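You operate a simulated robot arm through the tools that you are given. There is no shell and no other tool.

Carry out the task below with a simulated robot arm. There is one attempt and no reset: what you move stays moved.

TASK
Wipe the finger marks off the tall clear tube, stand it in the tube well and cork it.
Fine: use the grey pad and put it back; use the grey cork. What is to be rubbed or washed off counts as gone when no trace of it is left.

It is judged by the outcome, as a careful person would: the job done as asked, and still so three seconds after it is handed in. It fails if anything else is knocked over, pushed out of place, dropped, spilled or broken.

THE ROBOT
A 7-joint arm with a two-finger parallel gripper, fixed in place. Base frame: the origin is at the foot of the arm, x ahead of it, y to its left, z up. Units: mm, rad, N and s.
Its first joint turns from -2.304 to 2.304 rad. Payload 3.91 kg.
The tool frame sits at the grasp point between the pads (the TCP): z along the fingers, y along the line on which they close. The tips reach 30 mm beyond it. Largest opening 110 mm; finger width 20, thickness 10; the body of the gripper, 48 by 112 mm, starts 55 mm behind the TCP.
Orientation is told as [roll, pitch, yaw] about the base's x, y, z axes, in that order, counted from this pose: with the fingers straight down and closing along the base's y, the tool's x points along the base's -x, its y along +y and its z along -z.

THE INTERFACE
- The arm moves only by the tool step_arm. Its argument "rows" is a list of rows, each an object of numbers (a shift or turn left out is 0, a gripper value left out holds the last): "tx", "ty", "tz": the shift along the base's x, y, z in cm; "ax", "ay", "az": the turn, a rotation vector about the base's x, y, z in rad; "hand": the gripper command, from -1 (shut) to 1 (fully open), values between in proportion. In form: [{"tx": .., "ty": .., "tz": .., "ax": .., "ay": .., "az": .., "hand": ..}, ...]. A call has 1 to 20 rows; each row shifts and turns the commanded pose from where the row before left it. A row lasts 0.2 s, in which the tool goes at most 50 mm and 0.15 rad; a call with a longer step from one row to the next is refused whole, and so is a gripper value outside its range. A pose out of reach is approached as far as the arm can. The call stops where the force on the tool passes 40 N (or 10 N more than at its start, if that is more) or the arm is blocked; 0.2 s more then pass. Each finger travels about 108 mm/s and halts on what it meets, pressing with about 31 N; the grip force reading is that of the motor and also rises with nothing between the fingers. The clock runs only during rows and for 0.2 s after the last one: add rows that do not move to give the fingers time. It gives the time, the measured TCP pose, the force on the tool (base axes), the opening and the grip force at its end, in the units of the frame above (readings bear some noise), with the torque about the TCP (base axes, N m) and any sound that the robot's microphone picked up.
- Cameras (640 x 400 px; columns grow to the right, rows downward): "scene" is fixed at [219.6, 651.3, 1491.9]; the picture's right is [-0.55, -0.84, 0.00], its down [-0.79, 0.52, -0.31] and it looks along [0.26, -0.17, -0.95] (base axes); focal length 214 px, centre (320, 200). "wrist" rides on the gripper at [72, 17, -103] in the tool frame; the picture's right is [-0.23, 0.97, 0.00], its down [-0.76, -0.18, -0.62] and it looks along [-0.61, -0.14, 0.78] (tool axes); focal length 222 px, centre (320, 200). There is no depth. A picture from a camera that has moved, and an enlarged one, comes with that camera's place and axes in the base frame and with its lens.
- snapshot(camera): a new picture of that camera. The clock stands still meanwhile.
- enlarge(camera, box): a new picture of the part [left, top, right, bottom] of that camera's present view, enlarged. The clock stands still meanwhile.
- hand_in(): hands the job in; it is judged then, once.

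Places have to be worked out from the pictures, the camera data and where the tool is seen. Open the gripper and draw the arm clear of the work before you hand the job in, unless the task says otherwise.

The tools are called after "Emit:" as a command line: name --argument value ..., lists and objects as JSON in quotes. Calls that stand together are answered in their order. step_arm: Moves the arm, as the interface text tells. Its arguments: {"type":"object","properties":{"rows":{"type":"array","items":{"type":"object","properties":{"tx":{"type":"number"},"ty":{"type":"number"},"tz":{"type":"number"},"ax":{"type":"number"},"ay":{"type":"number"},"az":{"type":"number"},"hand":{"type":"number"}}}}},"required":["rows"]} The other tools are called the same way: snapshot (camera) takes a picture; enlarge (camera, box) takes an enlarged picture of a part of a camera's view; hand_in () hands the job in.

At the start:

```text
time_s: 0.0
tcp_pos: [410.9, 455.1, 1227.0]
tool_rot: [0.001, 0.002, 0.002]
wrist_force: [-0.4, -0.4, -0.4]
ft_torque: [-0.01, 0.0, -0.01]
finger_gap: 110.0
grip_force: 0.1
```

scene: 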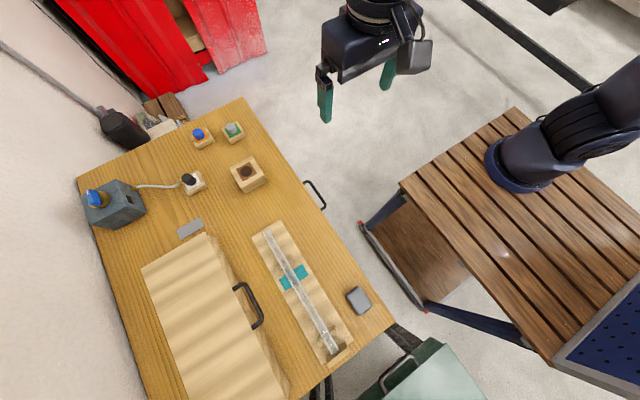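
wrist: 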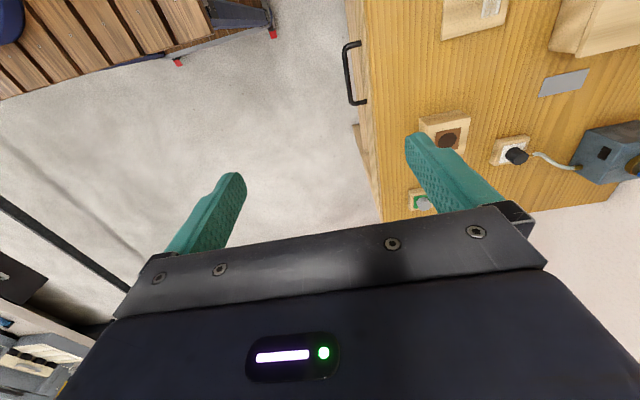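

I start by looking closely at the work table in the scene view before moving anything.

Emit:
enlarge --camera "scene" --box '[230, 200, 400, 370]'

Emit:
enlarge --camera "scene" --box '[170, 100, 290, 220]'

Emit:
enlarge --camera "scene" --box '[70, 100, 400, 400]'

```text
2.35 times, centred on (315, 285) of scene
camera zoom: at [219.6, 651.3, 1491.9], right [-0.55, -0.84, 0.0], down [-0.79, 0.52, -0.31], along [0.26, -0.17, -0.95], focal length 505 px, centre (332, 0)
```

zoom: 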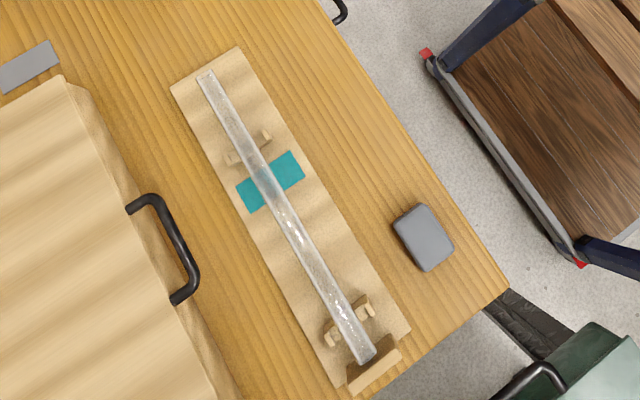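

```text
3.33 times, centred on (230, 160) of scene
camera zoom: at [219.6, 651.3, 1491.9], right [-0.55, -0.84, 0.0], down [-0.79, 0.52, -0.31], along [0.26, -0.17, -0.95], focal length 715 px, centre (620, 333)
```

zoom: 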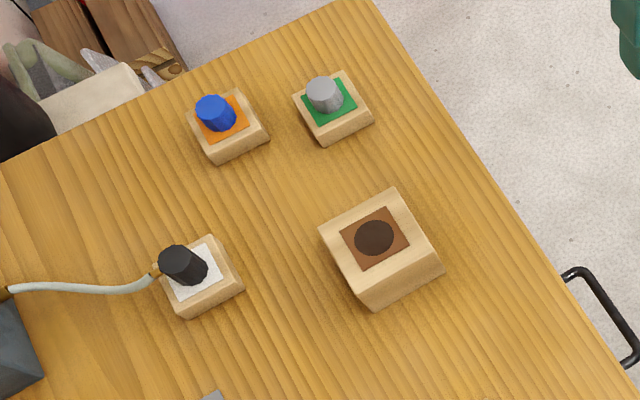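

```text
1.33 times, centred on (235, 250) of scene
camera zoom: at [219.6, 651.3, 1491.9], right [-0.55, -0.84, 0.0], down [-0.79, 0.52, -0.31], along [0.26, -0.17, -0.95], focal length 286 px, centre (433, 133)
```

zoom: 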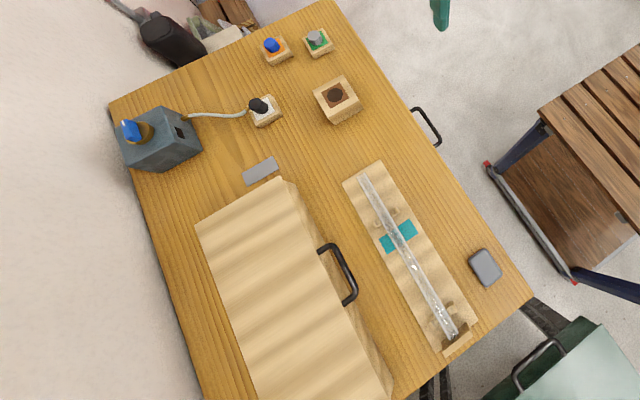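

I want to check where the arm's foot is in view, so heights can be worked out reliably, and also get a closer look at the wrist view.

Emit:
enlarge --camera "scene" --box '[380, 0, 640, 400]'

Emit:
enlarge --camera "wrist" --box '[340, 0, 640, 220]'

```text
1.00 times, centred on (510, 200) of scene (not enlarged: the box is as wide or as high as the picture)
camera zoom: at [219.6, 651.3, 1491.9], right [-0.55, -0.84, 0.0], down [-0.79, 0.52, -0.31], along [0.26, -0.17, -0.95], focal length 214 px, centre (130, 200)
```

zoom: 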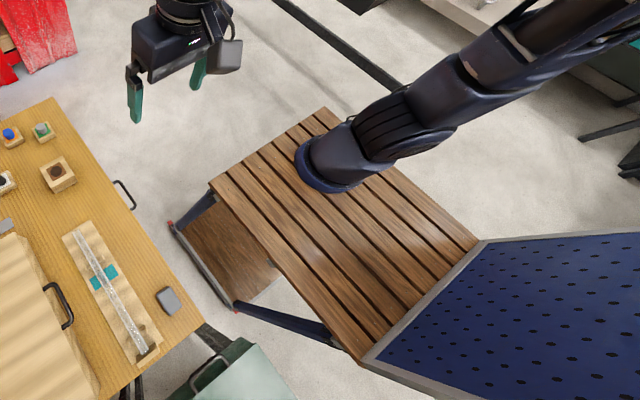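

```text
1.82 times, centred on (490, 110) of wrist
camera zoom: at [338.5, 470.1, 1330.8], right [0.23, 0.97, 0.0], down [0.76, -0.18, 0.62], along [0.61, -0.14, -0.78], focal length 404 px, centre (11, 364)
```

zoom: 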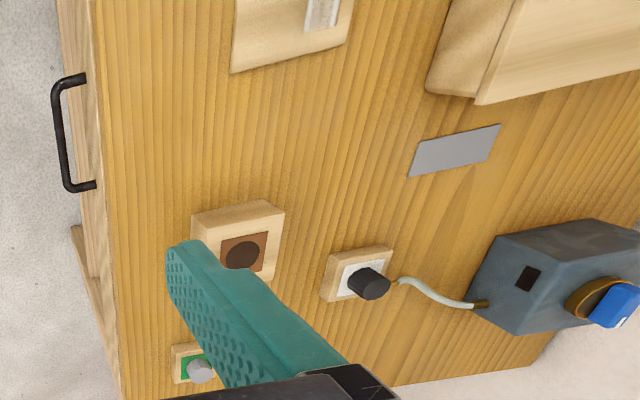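

From the two views the table top is at about z=840. The well hole is near (586, 684, 893), and the tube lies along x from about x=40 to 397 at y≈725. The grey rounded pad is near (96, 607). I'll turn the hand and come over the rack, staying high, to look with the wrist camera.

Emit:
step_arm --rows '[{"tx": -1.99, "ty": 1.4, "az": 0.1428, "hand": 1}, {"tx": -1.99, "ty": 1.4, "az": 0.1428}, {"tx": -1.99, "ty": 1.4, "az": 0.1428}, {"tx": -1.99, "ty": 1.4, "az": 0.1428}, {"tx": -1.99, "ty": 1.4, "az": 0.1428}, {"tx": -1.99, "ty": 1.4, "az": 0.1428}, {"tx": -1.99, "ty": 1.4, "az": 0.1428}, {"tx": -1.99, "ty": 1.4, "az": 0.1428}, {"tx": -1.99, "ty": 1.4, "az": 0.1428}, {"tx": -1.99, "ty": 1.4, "az": 0.1428}, {"tx": -1.99, "ty": 1.4, "az": 0.1428}, {"tz": -2}, {"tz": -2}]'

Emit:
snapshot --camera "wrist"

Emit:
snapshot --camera "scene"

```text
time_s: 2.8
tcp_pos: [191.0, 608.0, 1187.3]
tool_rot: [0.0, 0.0, 1.572]
wrist_force: [0.1, -0.6, -0.2]
ft_torque: [0.02, 0.0, 0.0]
finger_gap: 110.0
grip_force: 0.1
```

```text
taken
camera wrist: at [172.6, 534.0, 1289.8], right [-0.97, 0.23, 0.0], down [0.18, 0.76, 0.62], along [0.14, 0.61, -0.78], focal length 222 px, centre (320, 200)
```

wrist: 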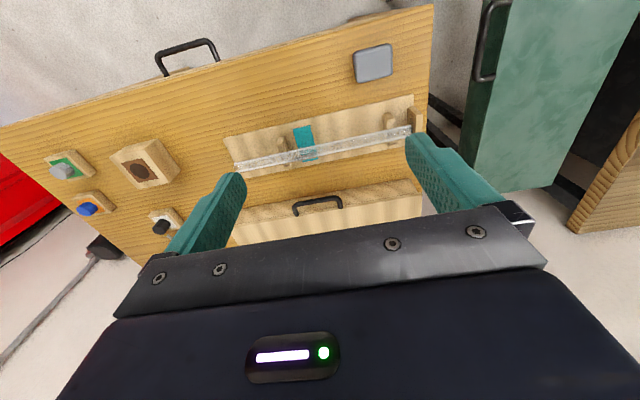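

```text
taken
```

scene: 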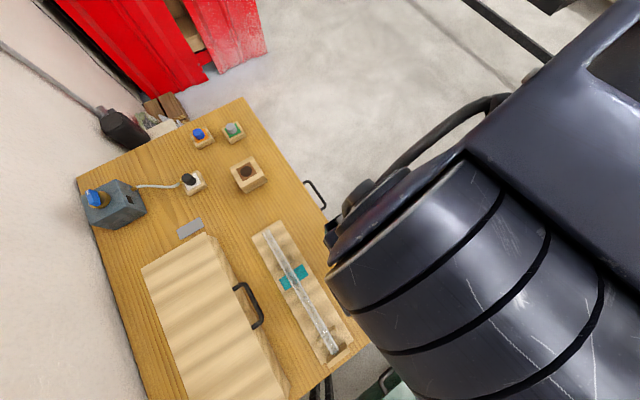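

The arm follows well. I enlarge the wrist view to examine the tube, rack, pad and corks.

Emit:
enlarge --camera "wrist" --box '[220, 80, 440, 220]'

Emit:
enlarge --camera "wrist" --box '[330, 90, 430, 160]'

Emit:
enlarge --camera "wrist" --box '[220, 110, 320, 180]'

Emit:
enlarge --camera "wrist" --box '[40, 110, 200, 250]'

```text
2.86 times, centred on (330, 150) of wrist
camera zoom: at [172.6, 534.0, 1289.8], right [-0.97, 0.23, 0.0], down [0.18, 0.76, 0.62], along [0.14, 0.61, -0.78], focal length 635 px, centre (291, 343)
```

zoom: 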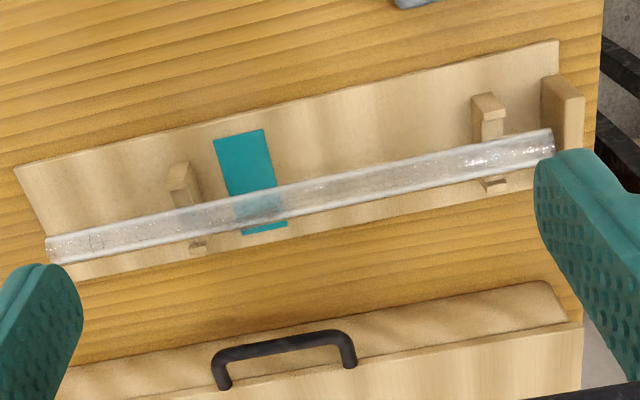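

```text
5.71 times, centred on (380, 125) of wrist
camera zoom: at [172.6, 534.0, 1289.8], right [-0.97, 0.23, 0.0], down [0.18, 0.76, 0.62], along [0.14, 0.61, -0.78], focal length 1269 px, centre (-23, 629)
```

zoom: 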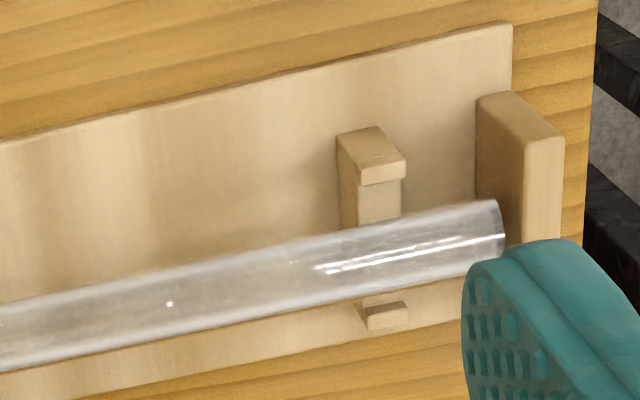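

```text
5.71 times, centred on (270, 145) of wrist
camera zoom: at [172.6, 534.0, 1289.8], right [-0.97, 0.23, 0.0], down [0.18, 0.76, 0.62], along [0.14, 0.61, -0.78], focal length 1269 px, centre (606, 514)
```

zoom: 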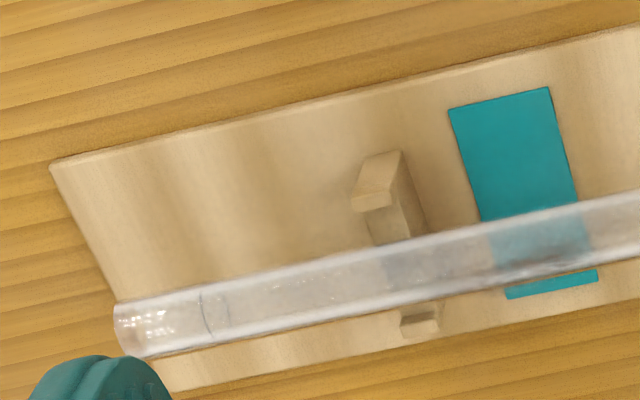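

```text
2.86 times, centred on (120, 180) of wrist
camera zoom: at [172.6, 534.0, 1289.8], right [-0.97, 0.23, 0.0], down [0.18, 0.76, 0.62], along [0.14, 0.61, -0.78], focal length 635 px, centre (891, 257)
```

zoom: 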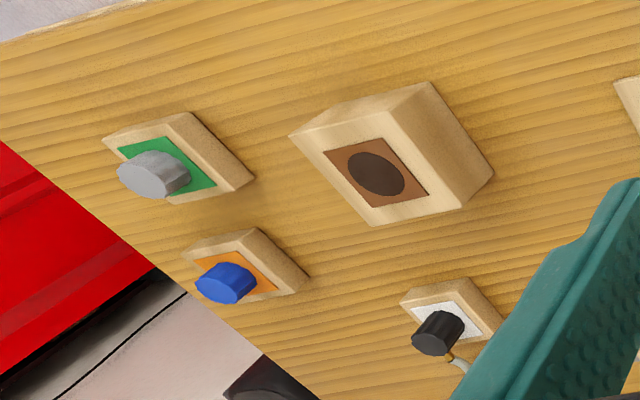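

I'll lower the camera straight down for a closer look at the tube's ends and marks (fingertips will stay at least ~100 mm above the rack).

Emit:
step_arm --rows '[{"tz": -4}, {"tz": -4}, {"tz": -4}, {"tz": -4}, {"ty": -1}]'

Emit:
snapshot --camera "wrist"

Emit:
enlarge --camera "wrist" --box '[380, 60, 480, 130]'

Emit:
enlarge --camera "wrist" --box '[150, 80, 300, 190]'

```text
time_s: 4.0
tcp_pos: [189.8, 595.6, 1026.5]
tool_rot: [0.002, 0.0, 1.571]
wrist_force: [0.3, -0.3, 0.3]
ft_torque: [0.0, 0.02, -0.04]
finger_gap: 109.8
grip_force: 0.0
```

```text
taken
camera wrist: at [173.3, 523.2, 1130.2], right [-0.97, 0.23, 0.0], down [0.18, 0.76, 0.62], along [0.14, 0.61, -0.78], focal length 222 px, centre (320, 200)
```

wrist: 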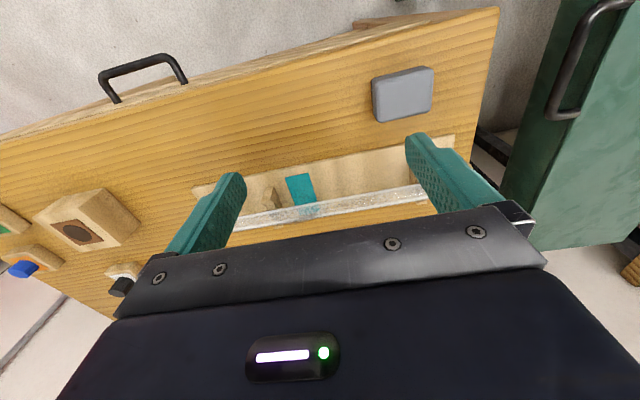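

```text
5.71 times, centred on (430, 95) of wrist
camera zoom: at [173.3, 523.2, 1130.2], right [-0.97, 0.23, 0.0], down [0.18, 0.76, 0.62], along [0.14, 0.61, -0.78], focal length 1269 px, centre (-309, 800)
```

zoom: 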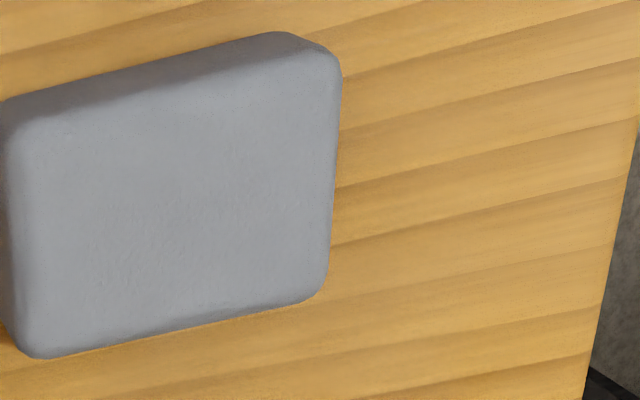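

```text
3.64 times, centred on (225, 135) of wrist
camera zoom: at [173.3, 523.2, 1130.2], right [-0.97, 0.23, 0.0], down [0.18, 0.76, 0.62], along [0.14, 0.61, -0.78], focal length 808 px, centre (666, 436)
```

zoom: 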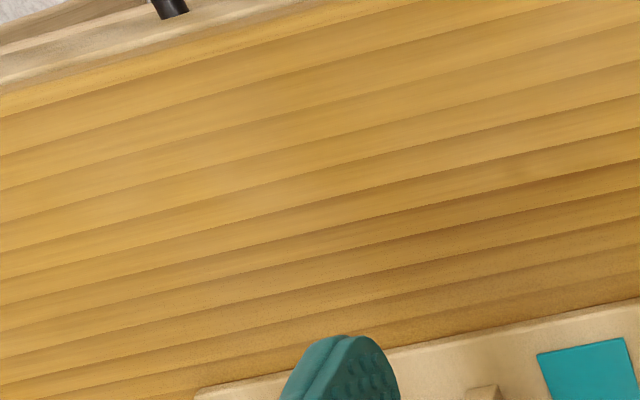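

The pad is about 60×48 mm, centred near (94, 611) and aligned with the axes. Next I move the camera over the tube, still high, so I can look nearly straight down on it and find the finger marks.

Emit:
step_arm --rows '[{"ty": 3.5, "tz": 0.5}, {"ty": 4}, {"ty": 4}, {"ty": 4}, {}]'

Emit:
snapshot --camera "wrist"

Emit:
enlarge --camera "wrist" --box '[120, 50, 260, 140]'

Emit:
enlarge --camera "wrist" --box '[230, 40, 370, 130]'

Emit:
enlarge --camera "wrist" --box '[340, 20, 480, 110]'

```text
time_s: 5.2
tcp_pos: [188.9, 751.7, 1033.9]
tool_rot: [-0.001, 0.001, 1.57]
wrist_force: [0.1, -0.2, -0.6]
ft_torque: [-0.03, -0.03, 0.02]
finger_gap: 110.0
grip_force: 0.1
```

```text
taken
camera wrist: at [172.2, 679.7, 1136.8], right [-0.97, 0.23, 0.0], down [0.18, 0.76, 0.62], along [0.14, 0.61, -0.78], focal length 222 px, centre (320, 200)
```

wrist: 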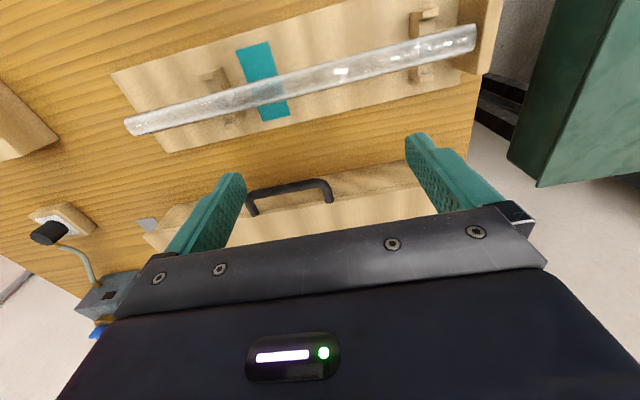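

```text
4.44 times, centred on (190, 95) of wrist
camera zoom: at [172.2, 679.7, 1136.8], right [-0.97, 0.23, 0.0], down [0.18, 0.76, 0.62], along [0.14, 0.61, -0.78], focal length 987 px, centre (898, 667)
```

zoom: 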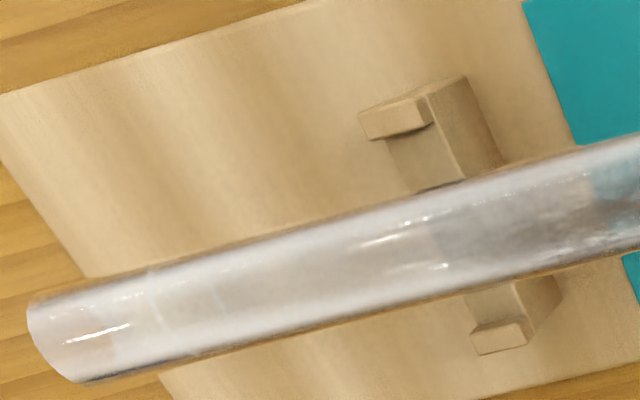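

```text
4.44 times, centred on (300, 85) of wrist
camera zoom: at [172.2, 679.7, 1136.8], right [-0.97, 0.23, 0.0], down [0.18, 0.76, 0.62], along [0.14, 0.61, -0.78], focal length 987 px, centre (409, 711)
```

zoom: 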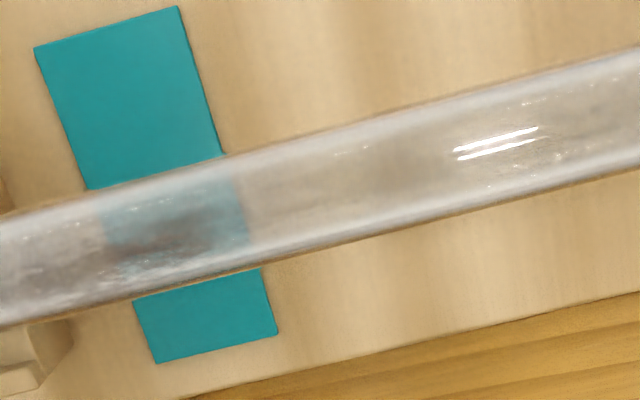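

```text
4.44 times, centred on (410, 65) of wrist
camera zoom: at [172.2, 679.7, 1136.8], right [-0.97, 0.23, 0.0], down [0.18, 0.76, 0.62], along [0.14, 0.61, -0.78], focal length 987 px, centre (-80, 800)
```

zoom: 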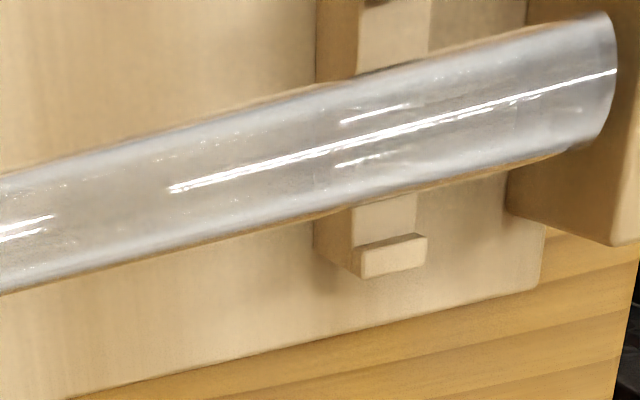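

I can see a dark/whitish smudge on the tube around the teal mark (x≈225–290). The tube is about 24 mm thick, with its axis near y≈722, z≈892. I need to know which end is open, so I turn the hand further to look back at the +x end.

Emit:
step_arm --rows '[{"tx": 2.3, "ty": -0.4, "az": 0.14}, {"tx": 2.3, "ty": -0.4, "az": 0.14}, {"tx": 2.3, "ty": -0.4, "az": 0.14}, {"tx": 2.3, "ty": -0.4, "az": 0.14}, {"tx": 2.3, "ty": -0.4, "az": 0.14}, {"tx": 2.3, "ty": -0.4, "az": 0.14}, {"tx": 2.3, "ty": -0.4, "az": 0.14}, {"tx": 2.3, "ty": -0.4, "az": 0.14}, {"tx": 2.3, "ty": -0.4, "az": 0.14}, {"tx": 2.3, "ty": -0.4, "az": 0.14}, {"tx": 2.3, "ty": -0.4, "az": 0.14}, {}]'

Emit:
snapshot --camera "wrist"

```text
time_s: 7.8
tcp_pos: [446.7, 706.2, 1030.5]
tool_rot: [0.001, 0.0, 3.112]
wrist_force: [-0.7, 1.0, -0.2]
ft_torque: [-0.04, -0.04, 0.0]
finger_gap: 110.1
grip_force: 0.0
```

```text
taken
camera wrist: at [518.5, 687.6, 1134.4], right [-0.26, -0.97, 0.0], down [-0.76, 0.2, 0.62], along [-0.6, 0.16, -0.78], focal length 222 px, centre (320, 200)
```

wrist: 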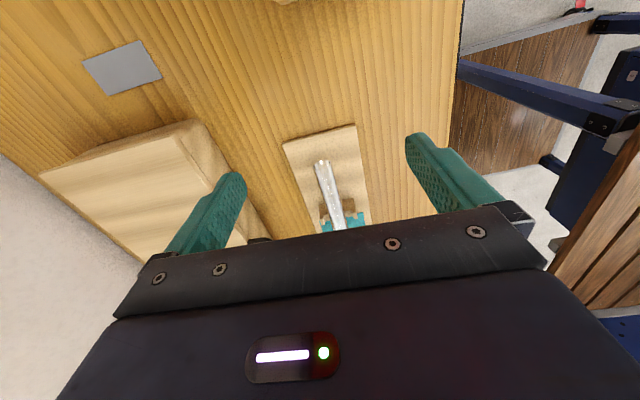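

The hand reached that yaw. I enlarge the tube's +x end.

Emit:
enlarge --camera "wrist" --box '[285, 140, 375, 235]'

Emit:
enlarge --camera "wrist" --box '[300, 150, 345, 180]'

```text
4.21 times, centred on (330, 188) of wrist
camera zoom: at [518.5, 687.6, 1134.4], right [-0.26, -0.97, 0.0], down [-0.76, 0.2, 0.62], along [-0.6, 0.16, -0.78], focal length 935 px, centre (278, 253)
```

zoom: 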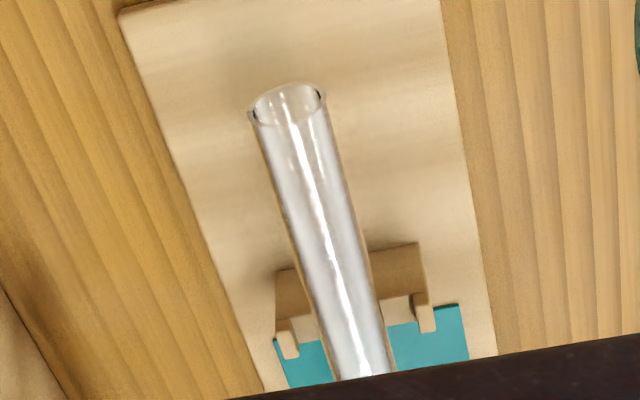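

```text
13.33 times, centred on (322, 165) of wrist
camera zoom: at [518.5, 687.6, 1134.4], right [-0.26, -0.97, 0.0], down [-0.76, 0.2, 0.62], along [-0.6, 0.16, -0.78], focal length 2962 px, centre (287, 667)
```

zoom: 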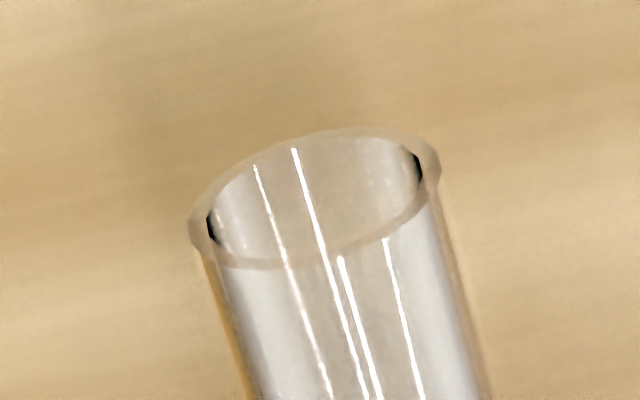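

The +x end is clearly the open mouth, about 24 mm OD with the mouth at x≈387. So the closed end is at −x, and tilting the hand to point along +x will bring the mouth up. Next I move closer over the smudge region.

Emit:
step_arm --rows '[{"tx": -4.4, "ty": 0.7, "tz": -1.0}, {"tx": -4.4, "ty": 0.7, "tz": -2}, {"tx": -4.4, "ty": 0.7, "tz": -2}, {"tx": -4.4, "ty": 0.7, "tz": -2}, {}]'

Emit:
snapshot --camera "wrist"

Emit:
enlarge --camera "wrist" --box '[260, 70, 380, 145]'

Emit:
enlarge --camera "wrist" --box '[270, 140, 390, 215]'

```text
time_s: 9.0
tcp_pos: [269.7, 736.3, 962.1]
tool_rot: [0.0, 0.0, 3.111]
wrist_force: [-0.1, -0.1, -0.5]
ft_torque: [-0.02, -0.01, 0.01]
finger_gap: 110.0
grip_force: 0.1
```

```text
taken
camera wrist: at [341.2, 717.3, 1065.0], right [-0.26, -0.97, 0.0], down [-0.76, 0.2, 0.62], along [-0.6, 0.16, -0.78], focal length 222 px, centre (320, 200)
```

wrist: 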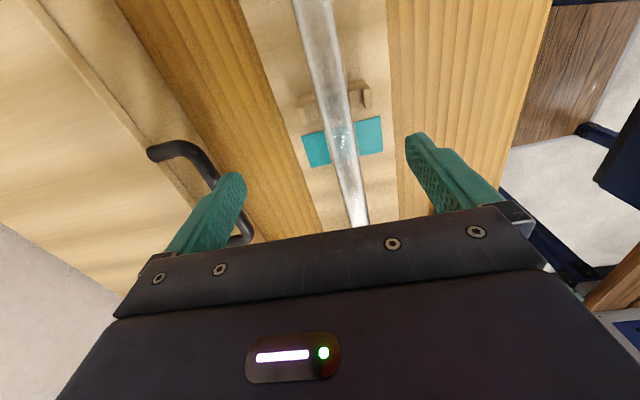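

```text
5.33 times, centred on (320, 108) of wrist
camera zoom: at [341.2, 717.3, 1065.0], right [-0.26, -0.97, 0.0], down [-0.76, 0.2, 0.62], along [-0.6, 0.16, -0.78], focal length 1185 px, centre (320, 693)
```

zoom: 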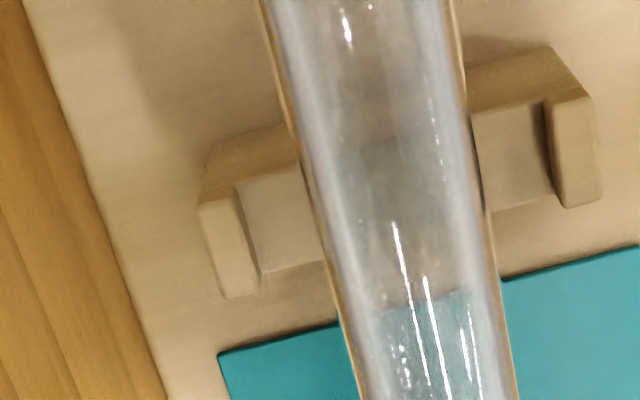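

```text
5.33 times, centred on (330, 178) of wrist
camera zoom: at [341.2, 717.3, 1065.0], right [-0.26, -0.97, 0.0], down [-0.76, 0.2, 0.62], along [-0.6, 0.16, -0.78], focal length 1185 px, centre (267, 320)
```

zoom: 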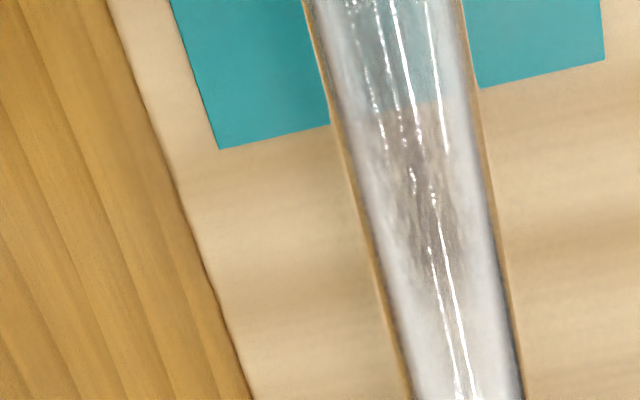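

The dark smudge seems to shift between views, so part of it may be a reflection. I take stronger enlargements of the tube from this pose and from the scene camera to separate real marks from highlights.

Emit:
enlarge --camera "wrist" --box '[310, 120, 374, 160]'

Emit:
enlarge --camera "wrist" --box '[320, 160, 384, 200]'

Emit:
enlarge --camera "wrist" --box '[275, 0, 371, 60]'

Emit:
enlarge --camera "scene" --box '[255, 220, 335, 290]'

Emit:
enlarge --camera "scene" --box '[285, 275, 365, 345]'

```text
10.00 times, centred on (342, 140) of wrist
camera zoom: at [341.2, 717.3, 1065.0], right [-0.26, -0.97, 0.0], down [-0.76, 0.2, 0.62], along [-0.6, 0.16, -0.78], focal length 2221 px, centre (100, 800)
```

zoom: 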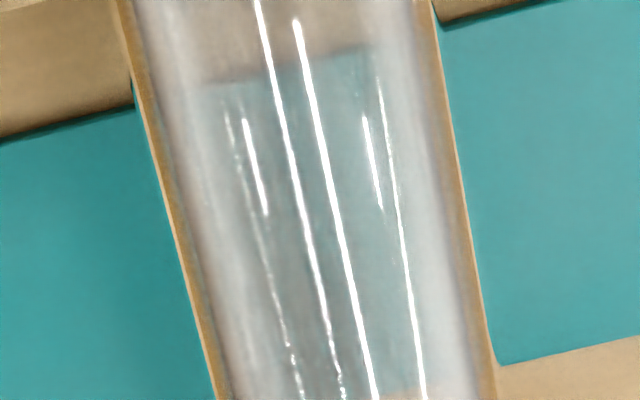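

```text
10.00 times, centred on (352, 180) of wrist
camera zoom: at [341.2, 717.3, 1065.0], right [-0.26, -0.97, 0.0], down [-0.76, 0.2, 0.62], along [-0.6, 0.16, -0.78], focal length 2221 px, centre (0, 400)
```

zoom: 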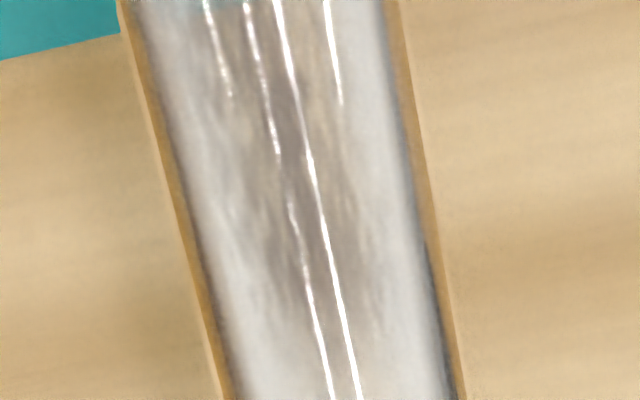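

```text
6.67 times, centred on (323, 30) of wrist
camera zoom: at [341.2, 717.3, 1065.0], right [-0.26, -0.97, 0.0], down [-0.76, 0.2, 0.62], along [-0.6, 0.16, -0.78], focal length 1481 px, centre (300, 1333)
```

zoom: 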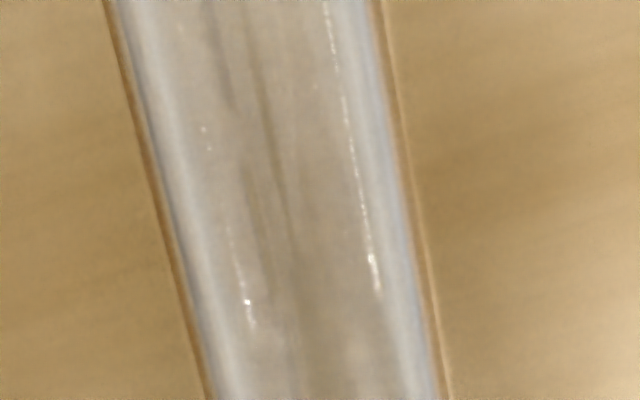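

```text
5.71 times, centred on (295, 255) of scene
camera zoom: at [219.6, 651.3, 1491.9], right [-0.55, -0.84, 0.0], down [-0.79, 0.52, -0.31], along [0.26, -0.17, -0.95], focal length 1226 px, centre (463, -114)
```

zoom: 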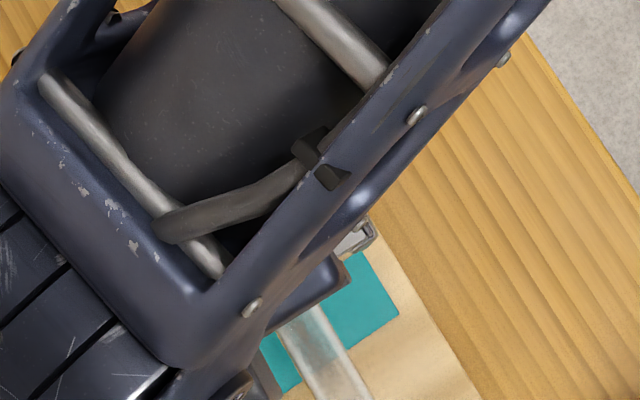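

```text
5.71 times, centred on (325, 310) of scene
camera zoom: at [219.6, 651.3, 1491.9], right [-0.55, -0.84, 0.0], down [-0.79, 0.52, -0.31], along [0.26, -0.17, -0.95], focal length 1226 px, centre (291, -429)
```

zoom: 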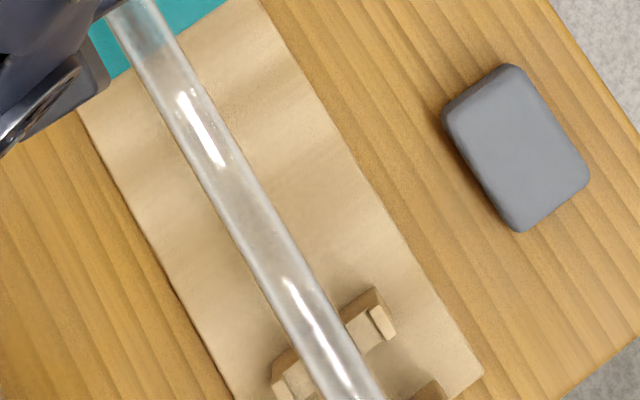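

I back the arm off toward its start position so the scene camera has a clear view of the whole tube for high zooms.

Emit:
step_arm --rows '[{"tz": 4}, {"tx": 2, "ty": -4, "tz": 2}, {"tx": 3, "ty": -4, "tz": 2}, {"tx": 3, "ty": -4, "tz": 2}, {"tx": 3, "ty": -4, "tz": 2}, {"tx": 3, "ty": -4, "tz": 2}, {"tx": 3, "ty": -4, "tz": 2}, {}]'

Emit:
snapshot --camera "scene"

Emit:
enlarge --camera "scene" --box '[256, 225, 304, 255]'

Emit:
enlarge --camera "scene" --box '[270, 250, 318, 280]'

Emit:
enlarge --camera "scene" --box '[284, 275, 332, 305]'

Emit:
enlarge --camera "scene" --box '[300, 300, 356, 335]'

Emit:
enlarge --camera "scene" --box '[310, 325, 366, 360]'

```text
refused: row 3 steps farther than a row can; nothing moved
```

```text
taken
```

scene: 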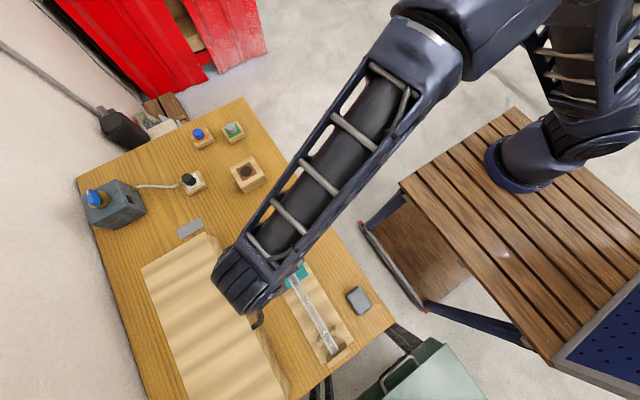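

```text
13.33 times, centred on (280, 240) of scene
camera zoom: at [219.6, 651.3, 1491.9], right [-0.55, -0.84, 0.0], down [-0.79, 0.52, -0.31], along [0.26, -0.17, -0.95], focal length 2860 px, centre (853, -333)
```

zoom: 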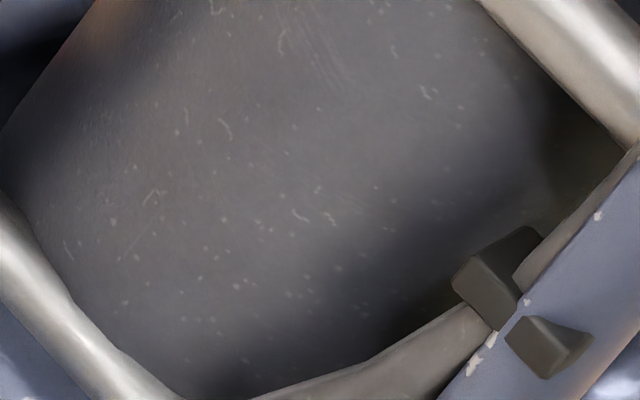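

```text
13.33 times, centred on (294, 265) of scene
camera zoom: at [219.6, 651.3, 1491.9], right [-0.55, -0.84, 0.0], down [-0.79, 0.52, -0.31], along [0.26, -0.17, -0.95], focal length 2860 px, centre (667, -667)
```

zoom: 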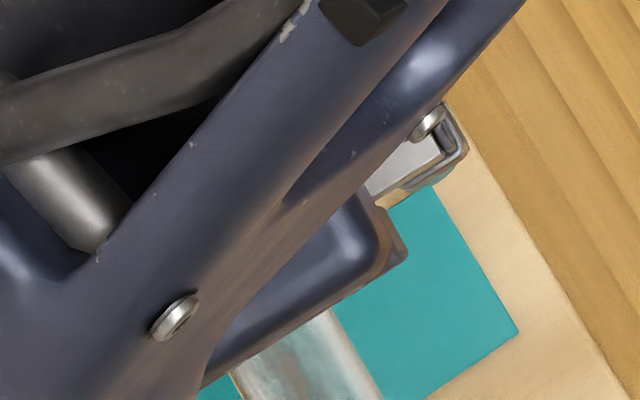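

```text
13.33 times, centred on (308, 290) of scene
camera zoom: at [219.6, 651.3, 1491.9], right [-0.55, -0.84, 0.0], down [-0.79, 0.52, -0.31], along [0.26, -0.17, -0.95], focal length 2860 px, centre (480, -1000)
```

zoom: 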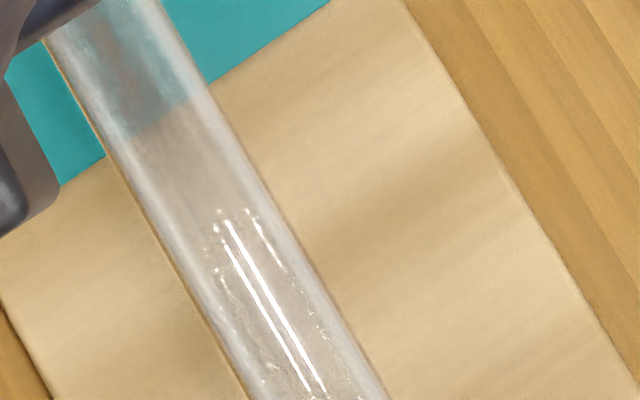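

```text
11.43 times, centred on (328, 318) of scene
camera zoom: at [219.6, 651.3, 1491.9], right [-0.55, -0.84, 0.0], down [-0.79, 0.52, -0.31], along [0.26, -0.17, -0.95], focal length 2451 px, centre (229, -1143)
```

zoom: 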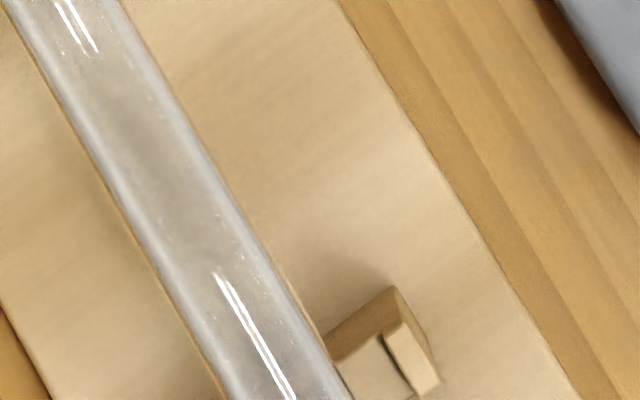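

```text
11.43 times, centred on (338, 342) of scene
camera zoom: at [219.6, 651.3, 1491.9], right [-0.55, -0.84, 0.0], down [-0.79, 0.52, -0.31], along [0.26, -0.17, -0.95], focal length 2451 px, centre (114, -1429)
```

zoom: 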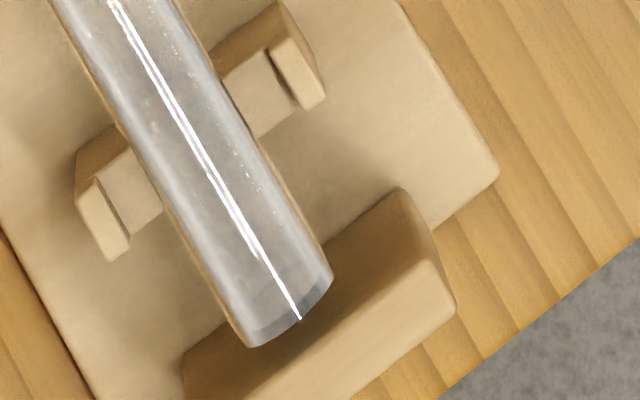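

That call was refused because one step was slightly too long, so I retry with smaller steps. This time I also see a darker smear on the tube over the teal.

Emit:
step_arm --rows '[{"tz": 4}, {"tx": 2, "ty": -4, "tz": 1}, {"tx": 2.5, "ty": -4, "tz": 1}, {"tx": 2.5, "ty": -4, "tz": 1}, {"tx": 2.5, "ty": -4, "tz": 1}, {"tx": 2.5, "ty": -4, "tz": 1}, {"tx": 2.5, "ty": -4, "tz": 1}, {"tx": 2.5, "ty": -2, "tz": 1}, {}]'

Emit:
snapshot --camera "scene"

Emit:
enlarge --camera "scene" --box '[256, 225, 304, 255]'

Emit:
enlarge --camera "scene" --box '[270, 250, 318, 280]'

Emit:
enlarge --camera "scene" --box '[284, 275, 332, 305]'

Emit:
enlarge --camera "scene" --box '[300, 300, 356, 335]'

```text
time_s: 11.0
tcp_pos: [435.8, 476.2, 1071.8]
tool_rot: [0.0, 0.001, 3.11]
wrist_force: [-0.8, 0.0, 0.2]
ft_torque: [0.0, 0.04, -0.02]
finger_gap: 109.8
grip_force: 0.0
```

```text
taken
```

scene: 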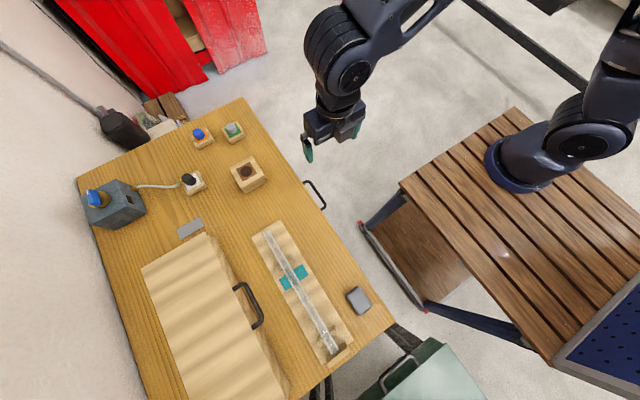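

```text
13.33 times, centred on (280, 240) of scene
camera zoom: at [219.6, 651.3, 1491.9], right [-0.55, -0.84, 0.0], down [-0.79, 0.52, -0.31], along [0.26, -0.17, -0.95], focal length 2860 px, centre (853, -333)
```

zoom: 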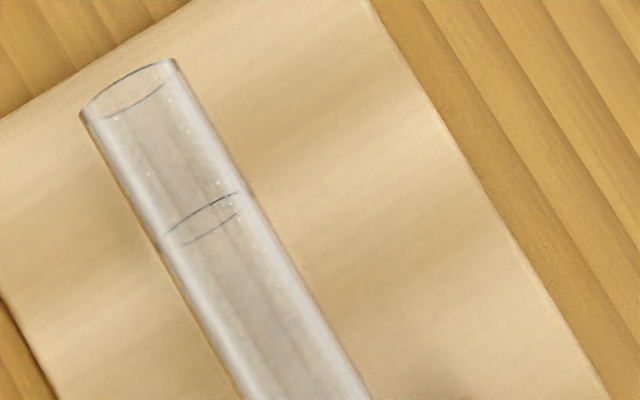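

```text
13.33 times, centred on (294, 265) of scene
camera zoom: at [219.6, 651.3, 1491.9], right [-0.55, -0.84, 0.0], down [-0.79, 0.52, -0.31], along [0.26, -0.17, -0.95], focal length 2860 px, centre (667, -667)
```

zoom: 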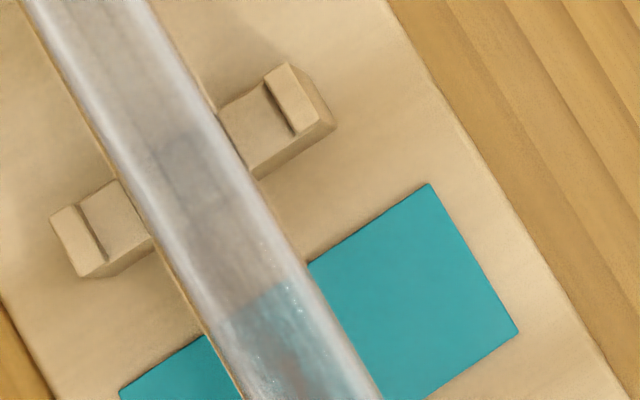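

```text
13.33 times, centred on (308, 290) of scene
camera zoom: at [219.6, 651.3, 1491.9], right [-0.55, -0.84, 0.0], down [-0.79, 0.52, -0.31], along [0.26, -0.17, -0.95], focal length 2860 px, centre (480, -1000)
```

zoom: 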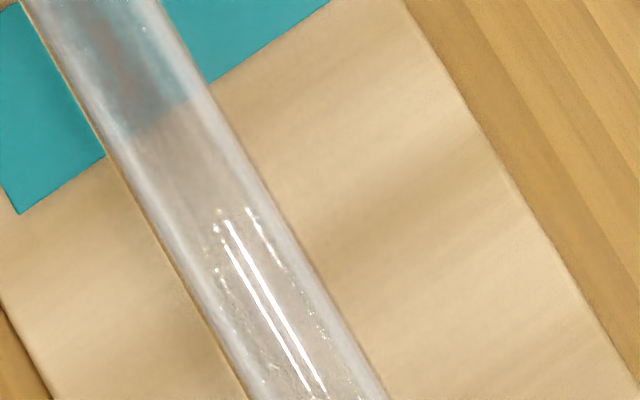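

```text
11.43 times, centred on (328, 318) of scene
camera zoom: at [219.6, 651.3, 1491.9], right [-0.55, -0.84, 0.0], down [-0.79, 0.52, -0.31], along [0.26, -0.17, -0.95], focal length 2451 px, centre (229, -1143)
```

zoom: 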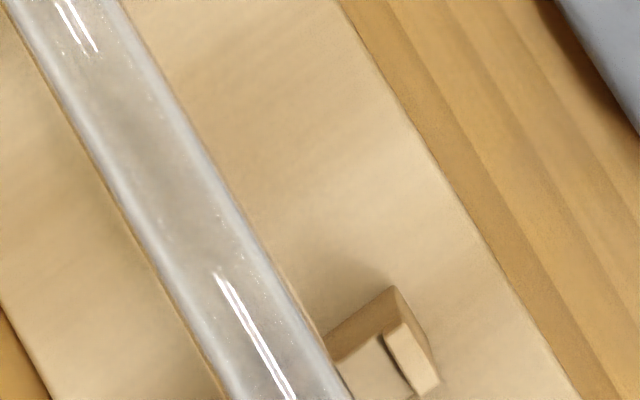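

There's a brownish smear over the teal section. I zoom in right there, and on other sections, to see the extent of the marks.

Emit:
enlarge --camera "scene" --box '[278, 265, 310, 285]'

Emit:
enlarge --camera "scene" --box '[274, 250, 306, 270]'

Emit:
enlarge --camera "scene" --box '[286, 280, 318, 300]'

Emit:
enlarge --camera "scene" --box '[310, 325, 366, 360]'

Emit:
enlarge --camera "wrist" --box '[0, 0, 240, 150]'

```text
16.00 times, centred on (294, 275) of scene
camera zoom: at [219.6, 651.3, 1491.9], right [-0.55, -0.84, 0.0], down [-0.79, 0.52, -0.31], along [0.26, -0.17, -0.95], focal length 3432 px, centre (736, -1000)
```

zoom: 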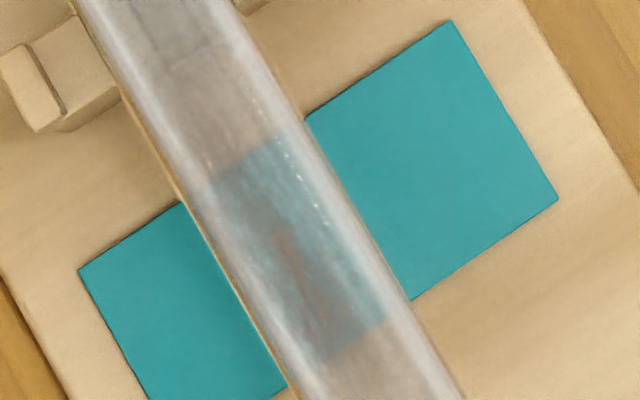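

```text
16.00 times, centred on (290, 260) of scene
camera zoom: at [219.6, 651.3, 1491.9], right [-0.55, -0.84, 0.0], down [-0.79, 0.52, -0.31], along [0.26, -0.17, -0.95], focal length 3432 px, centre (800, -760)
```

zoom: 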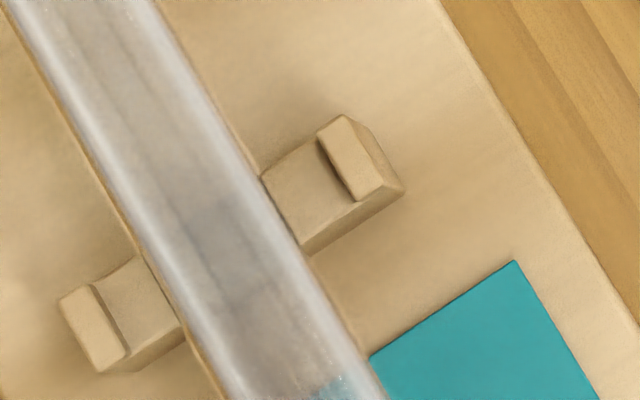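

```text
16.00 times, centred on (302, 290) of scene
camera zoom: at [219.6, 651.3, 1491.9], right [-0.55, -0.84, 0.0], down [-0.79, 0.52, -0.31], along [0.26, -0.17, -0.95], focal length 3432 px, centre (608, -1240)
```

zoom: 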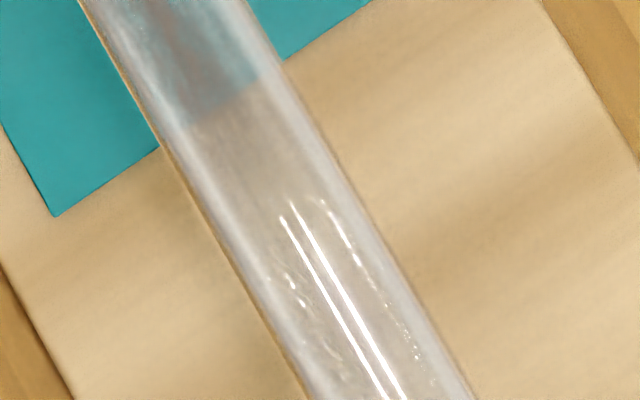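

```text
11.43 times, centred on (338, 342) of scene
camera zoom: at [219.6, 651.3, 1491.9], right [-0.55, -0.84, 0.0], down [-0.79, 0.52, -0.31], along [0.26, -0.17, -0.95], focal length 2451 px, centre (114, -1429)
```

zoom: 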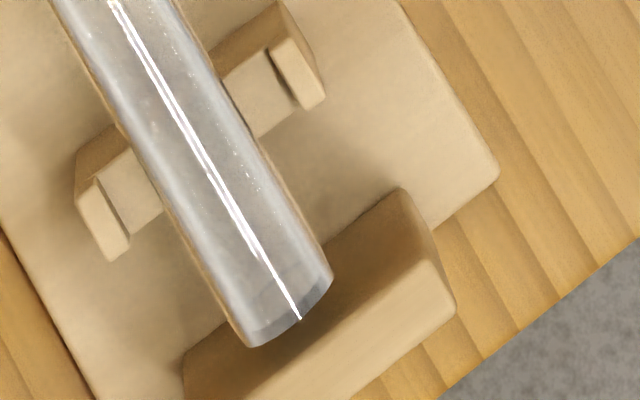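

```text
2.67 times, centred on (120, 75) of wrist
camera zoom: at [508.7, 455.9, 1174.9], right [-0.26, -0.97, 0.0], down [-0.76, 0.2, 0.62], along [-0.6, 0.16, -0.78], focal length 592 px, centre (853, 533)
```

zoom: 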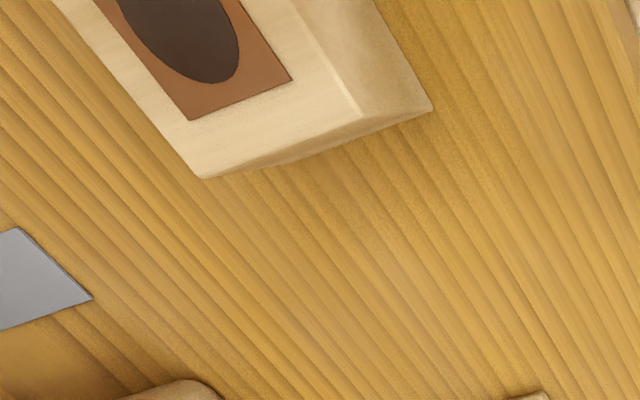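

The mark is a brownish, hazy smear on the tube over the teal (x≈215–275). The pad seems to be about 57×42 mm, centred near (100, 606), with its top around z≈875. I go above the pad with the fingers closing along y.

Emit:
step_arm --rows '[{"tx": -4.2, "ty": 1.6, "az": 0.0316}, {"tx": -4.2, "ty": 1.6}, {"tx": -4.2, "ty": 1.6}, {"tx": -4.2, "ty": 1.6}, {"tx": -4.2, "ty": 1.6}, {"tx": -4.2, "ty": 1.6}, {"tx": -4.2, "ty": 1.6}, {"tx": -4.2, "ty": 1.8}, {"tz": -4}, {"tz": -4}, {}]'

Emit:
snapshot --camera "wrist"

Emit:
snapshot --camera "scene"

```text
time_s: 13.4
tcp_pos: [102.4, 608.4, 991.1]
tool_rot: [-0.001, -0.001, 3.142]
wrist_force: [-1.1, 0.4, 0.0]
ft_torque: [-0.01, 0.01, 0.0]
finger_gap: 110.0
grip_force: 0.1
```

```text
taken
camera wrist: at [175.0, 591.3, 1094.6], right [-0.23, -0.97, 0.0], down [-0.76, 0.18, 0.62], along [-0.61, 0.14, -0.78], focal length 222 px, centre (320, 200)
```

wrist: 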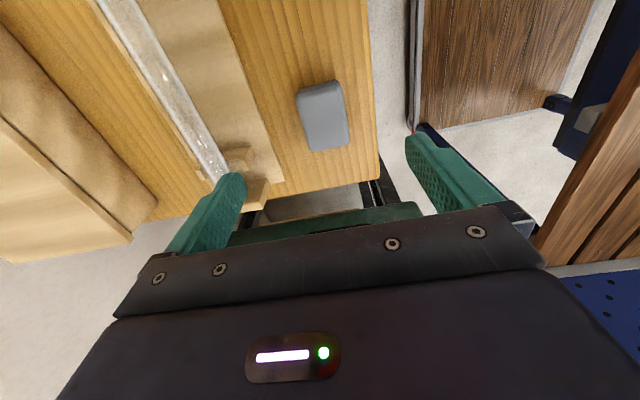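

```text
taken
```

scene: 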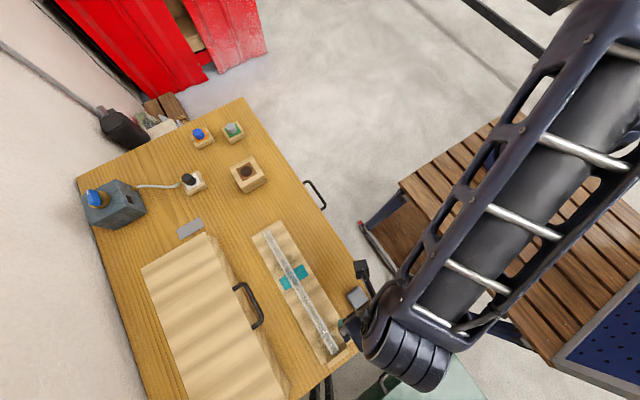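

Let me enlarge the pad in the wrist view to refine its position and height.

Emit:
enlarge --camera "wrist" --box '[265, 70, 393, 150]'

Emit:
enlarge --camera "wrist" --box '[100, 0, 300, 200]'

```text
5.00 times, centred on (329, 110) of wrist
camera zoom: at [175.0, 591.3, 1094.6], right [-0.23, -0.97, 0.0], down [-0.76, 0.18, 0.62], along [-0.61, 0.14, -0.78], focal length 1111 px, centre (275, 650)
```

zoom: 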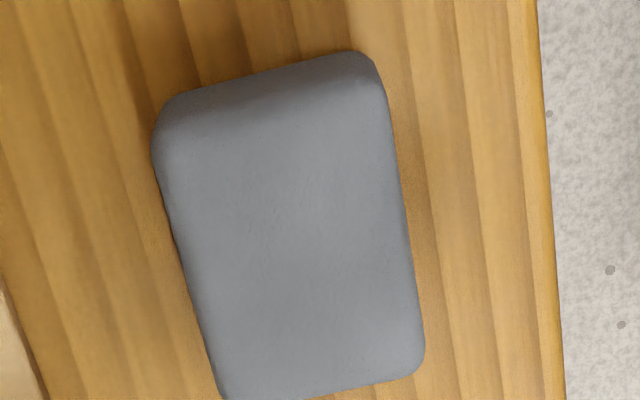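

```text
2.00 times, centred on (200, 100) of wrist
camera zoom: at [175.0, 591.3, 1094.6], right [-0.23, -0.97, 0.0], down [-0.76, 0.18, 0.62], along [-0.61, 0.14, -0.78], focal length 444 px, centre (560, 400)
```

zoom: 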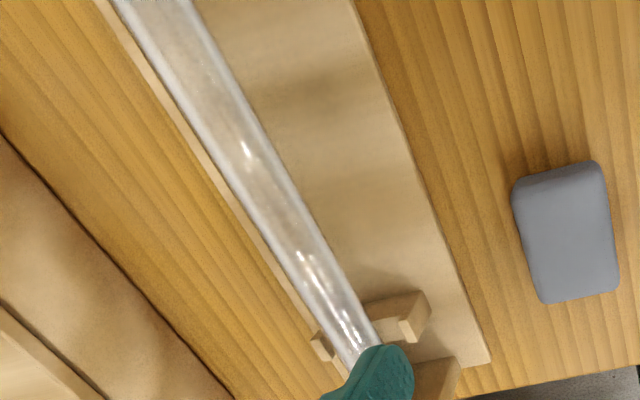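

The pad measures about 61×47 mm, centred near (96.5, 605), with its top at z≈865. I narrow the fingers to ~70 mm so they clear the rack edge at y≈670, then lower around the pad.

Emit:
step_arm --rows '[{"hand": 0.27, "tx": -0.55, "ty": -0.35}, {"hand": 0.27}, {"tz": -3}, {"tz": -3}, {"tz": -2}, {}]'

Emit:
snapshot --camera "wrist"

Emit:
snapshot --camera "scene"

```text
time_s: 14.8
tcp_pos: [94.6, 602.6, 912.0]
tool_rot: [-0.001, 0.0, -3.141]
wrist_force: [0.2, 0.4, 1.1]
ft_torque: [-0.02, 0.03, 0.03]
finger_gap: 70.0
grip_force: 0.1
```

```text
taken
camera wrist: at [168.6, 586.2, 1016.1], right [-0.23, -0.97, 0.0], down [-0.76, 0.18, 0.62], along [-0.61, 0.14, -0.78], focal length 222 px, centre (320, 200)
```

wrist: 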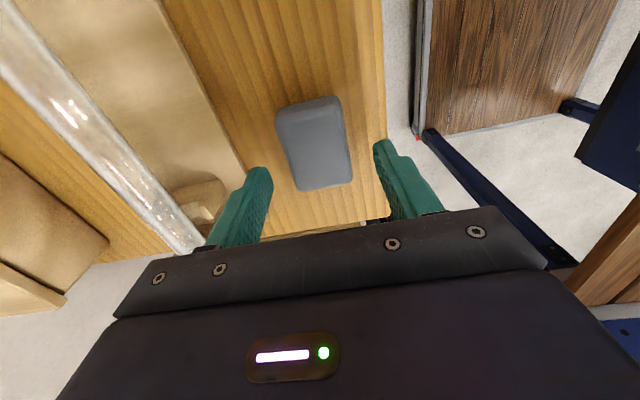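

```text
taken
```

scene: 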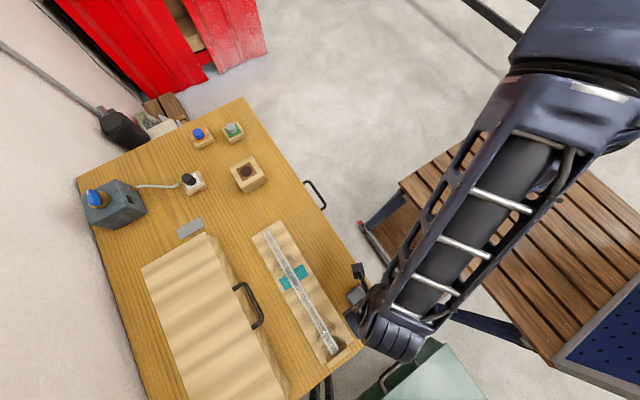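

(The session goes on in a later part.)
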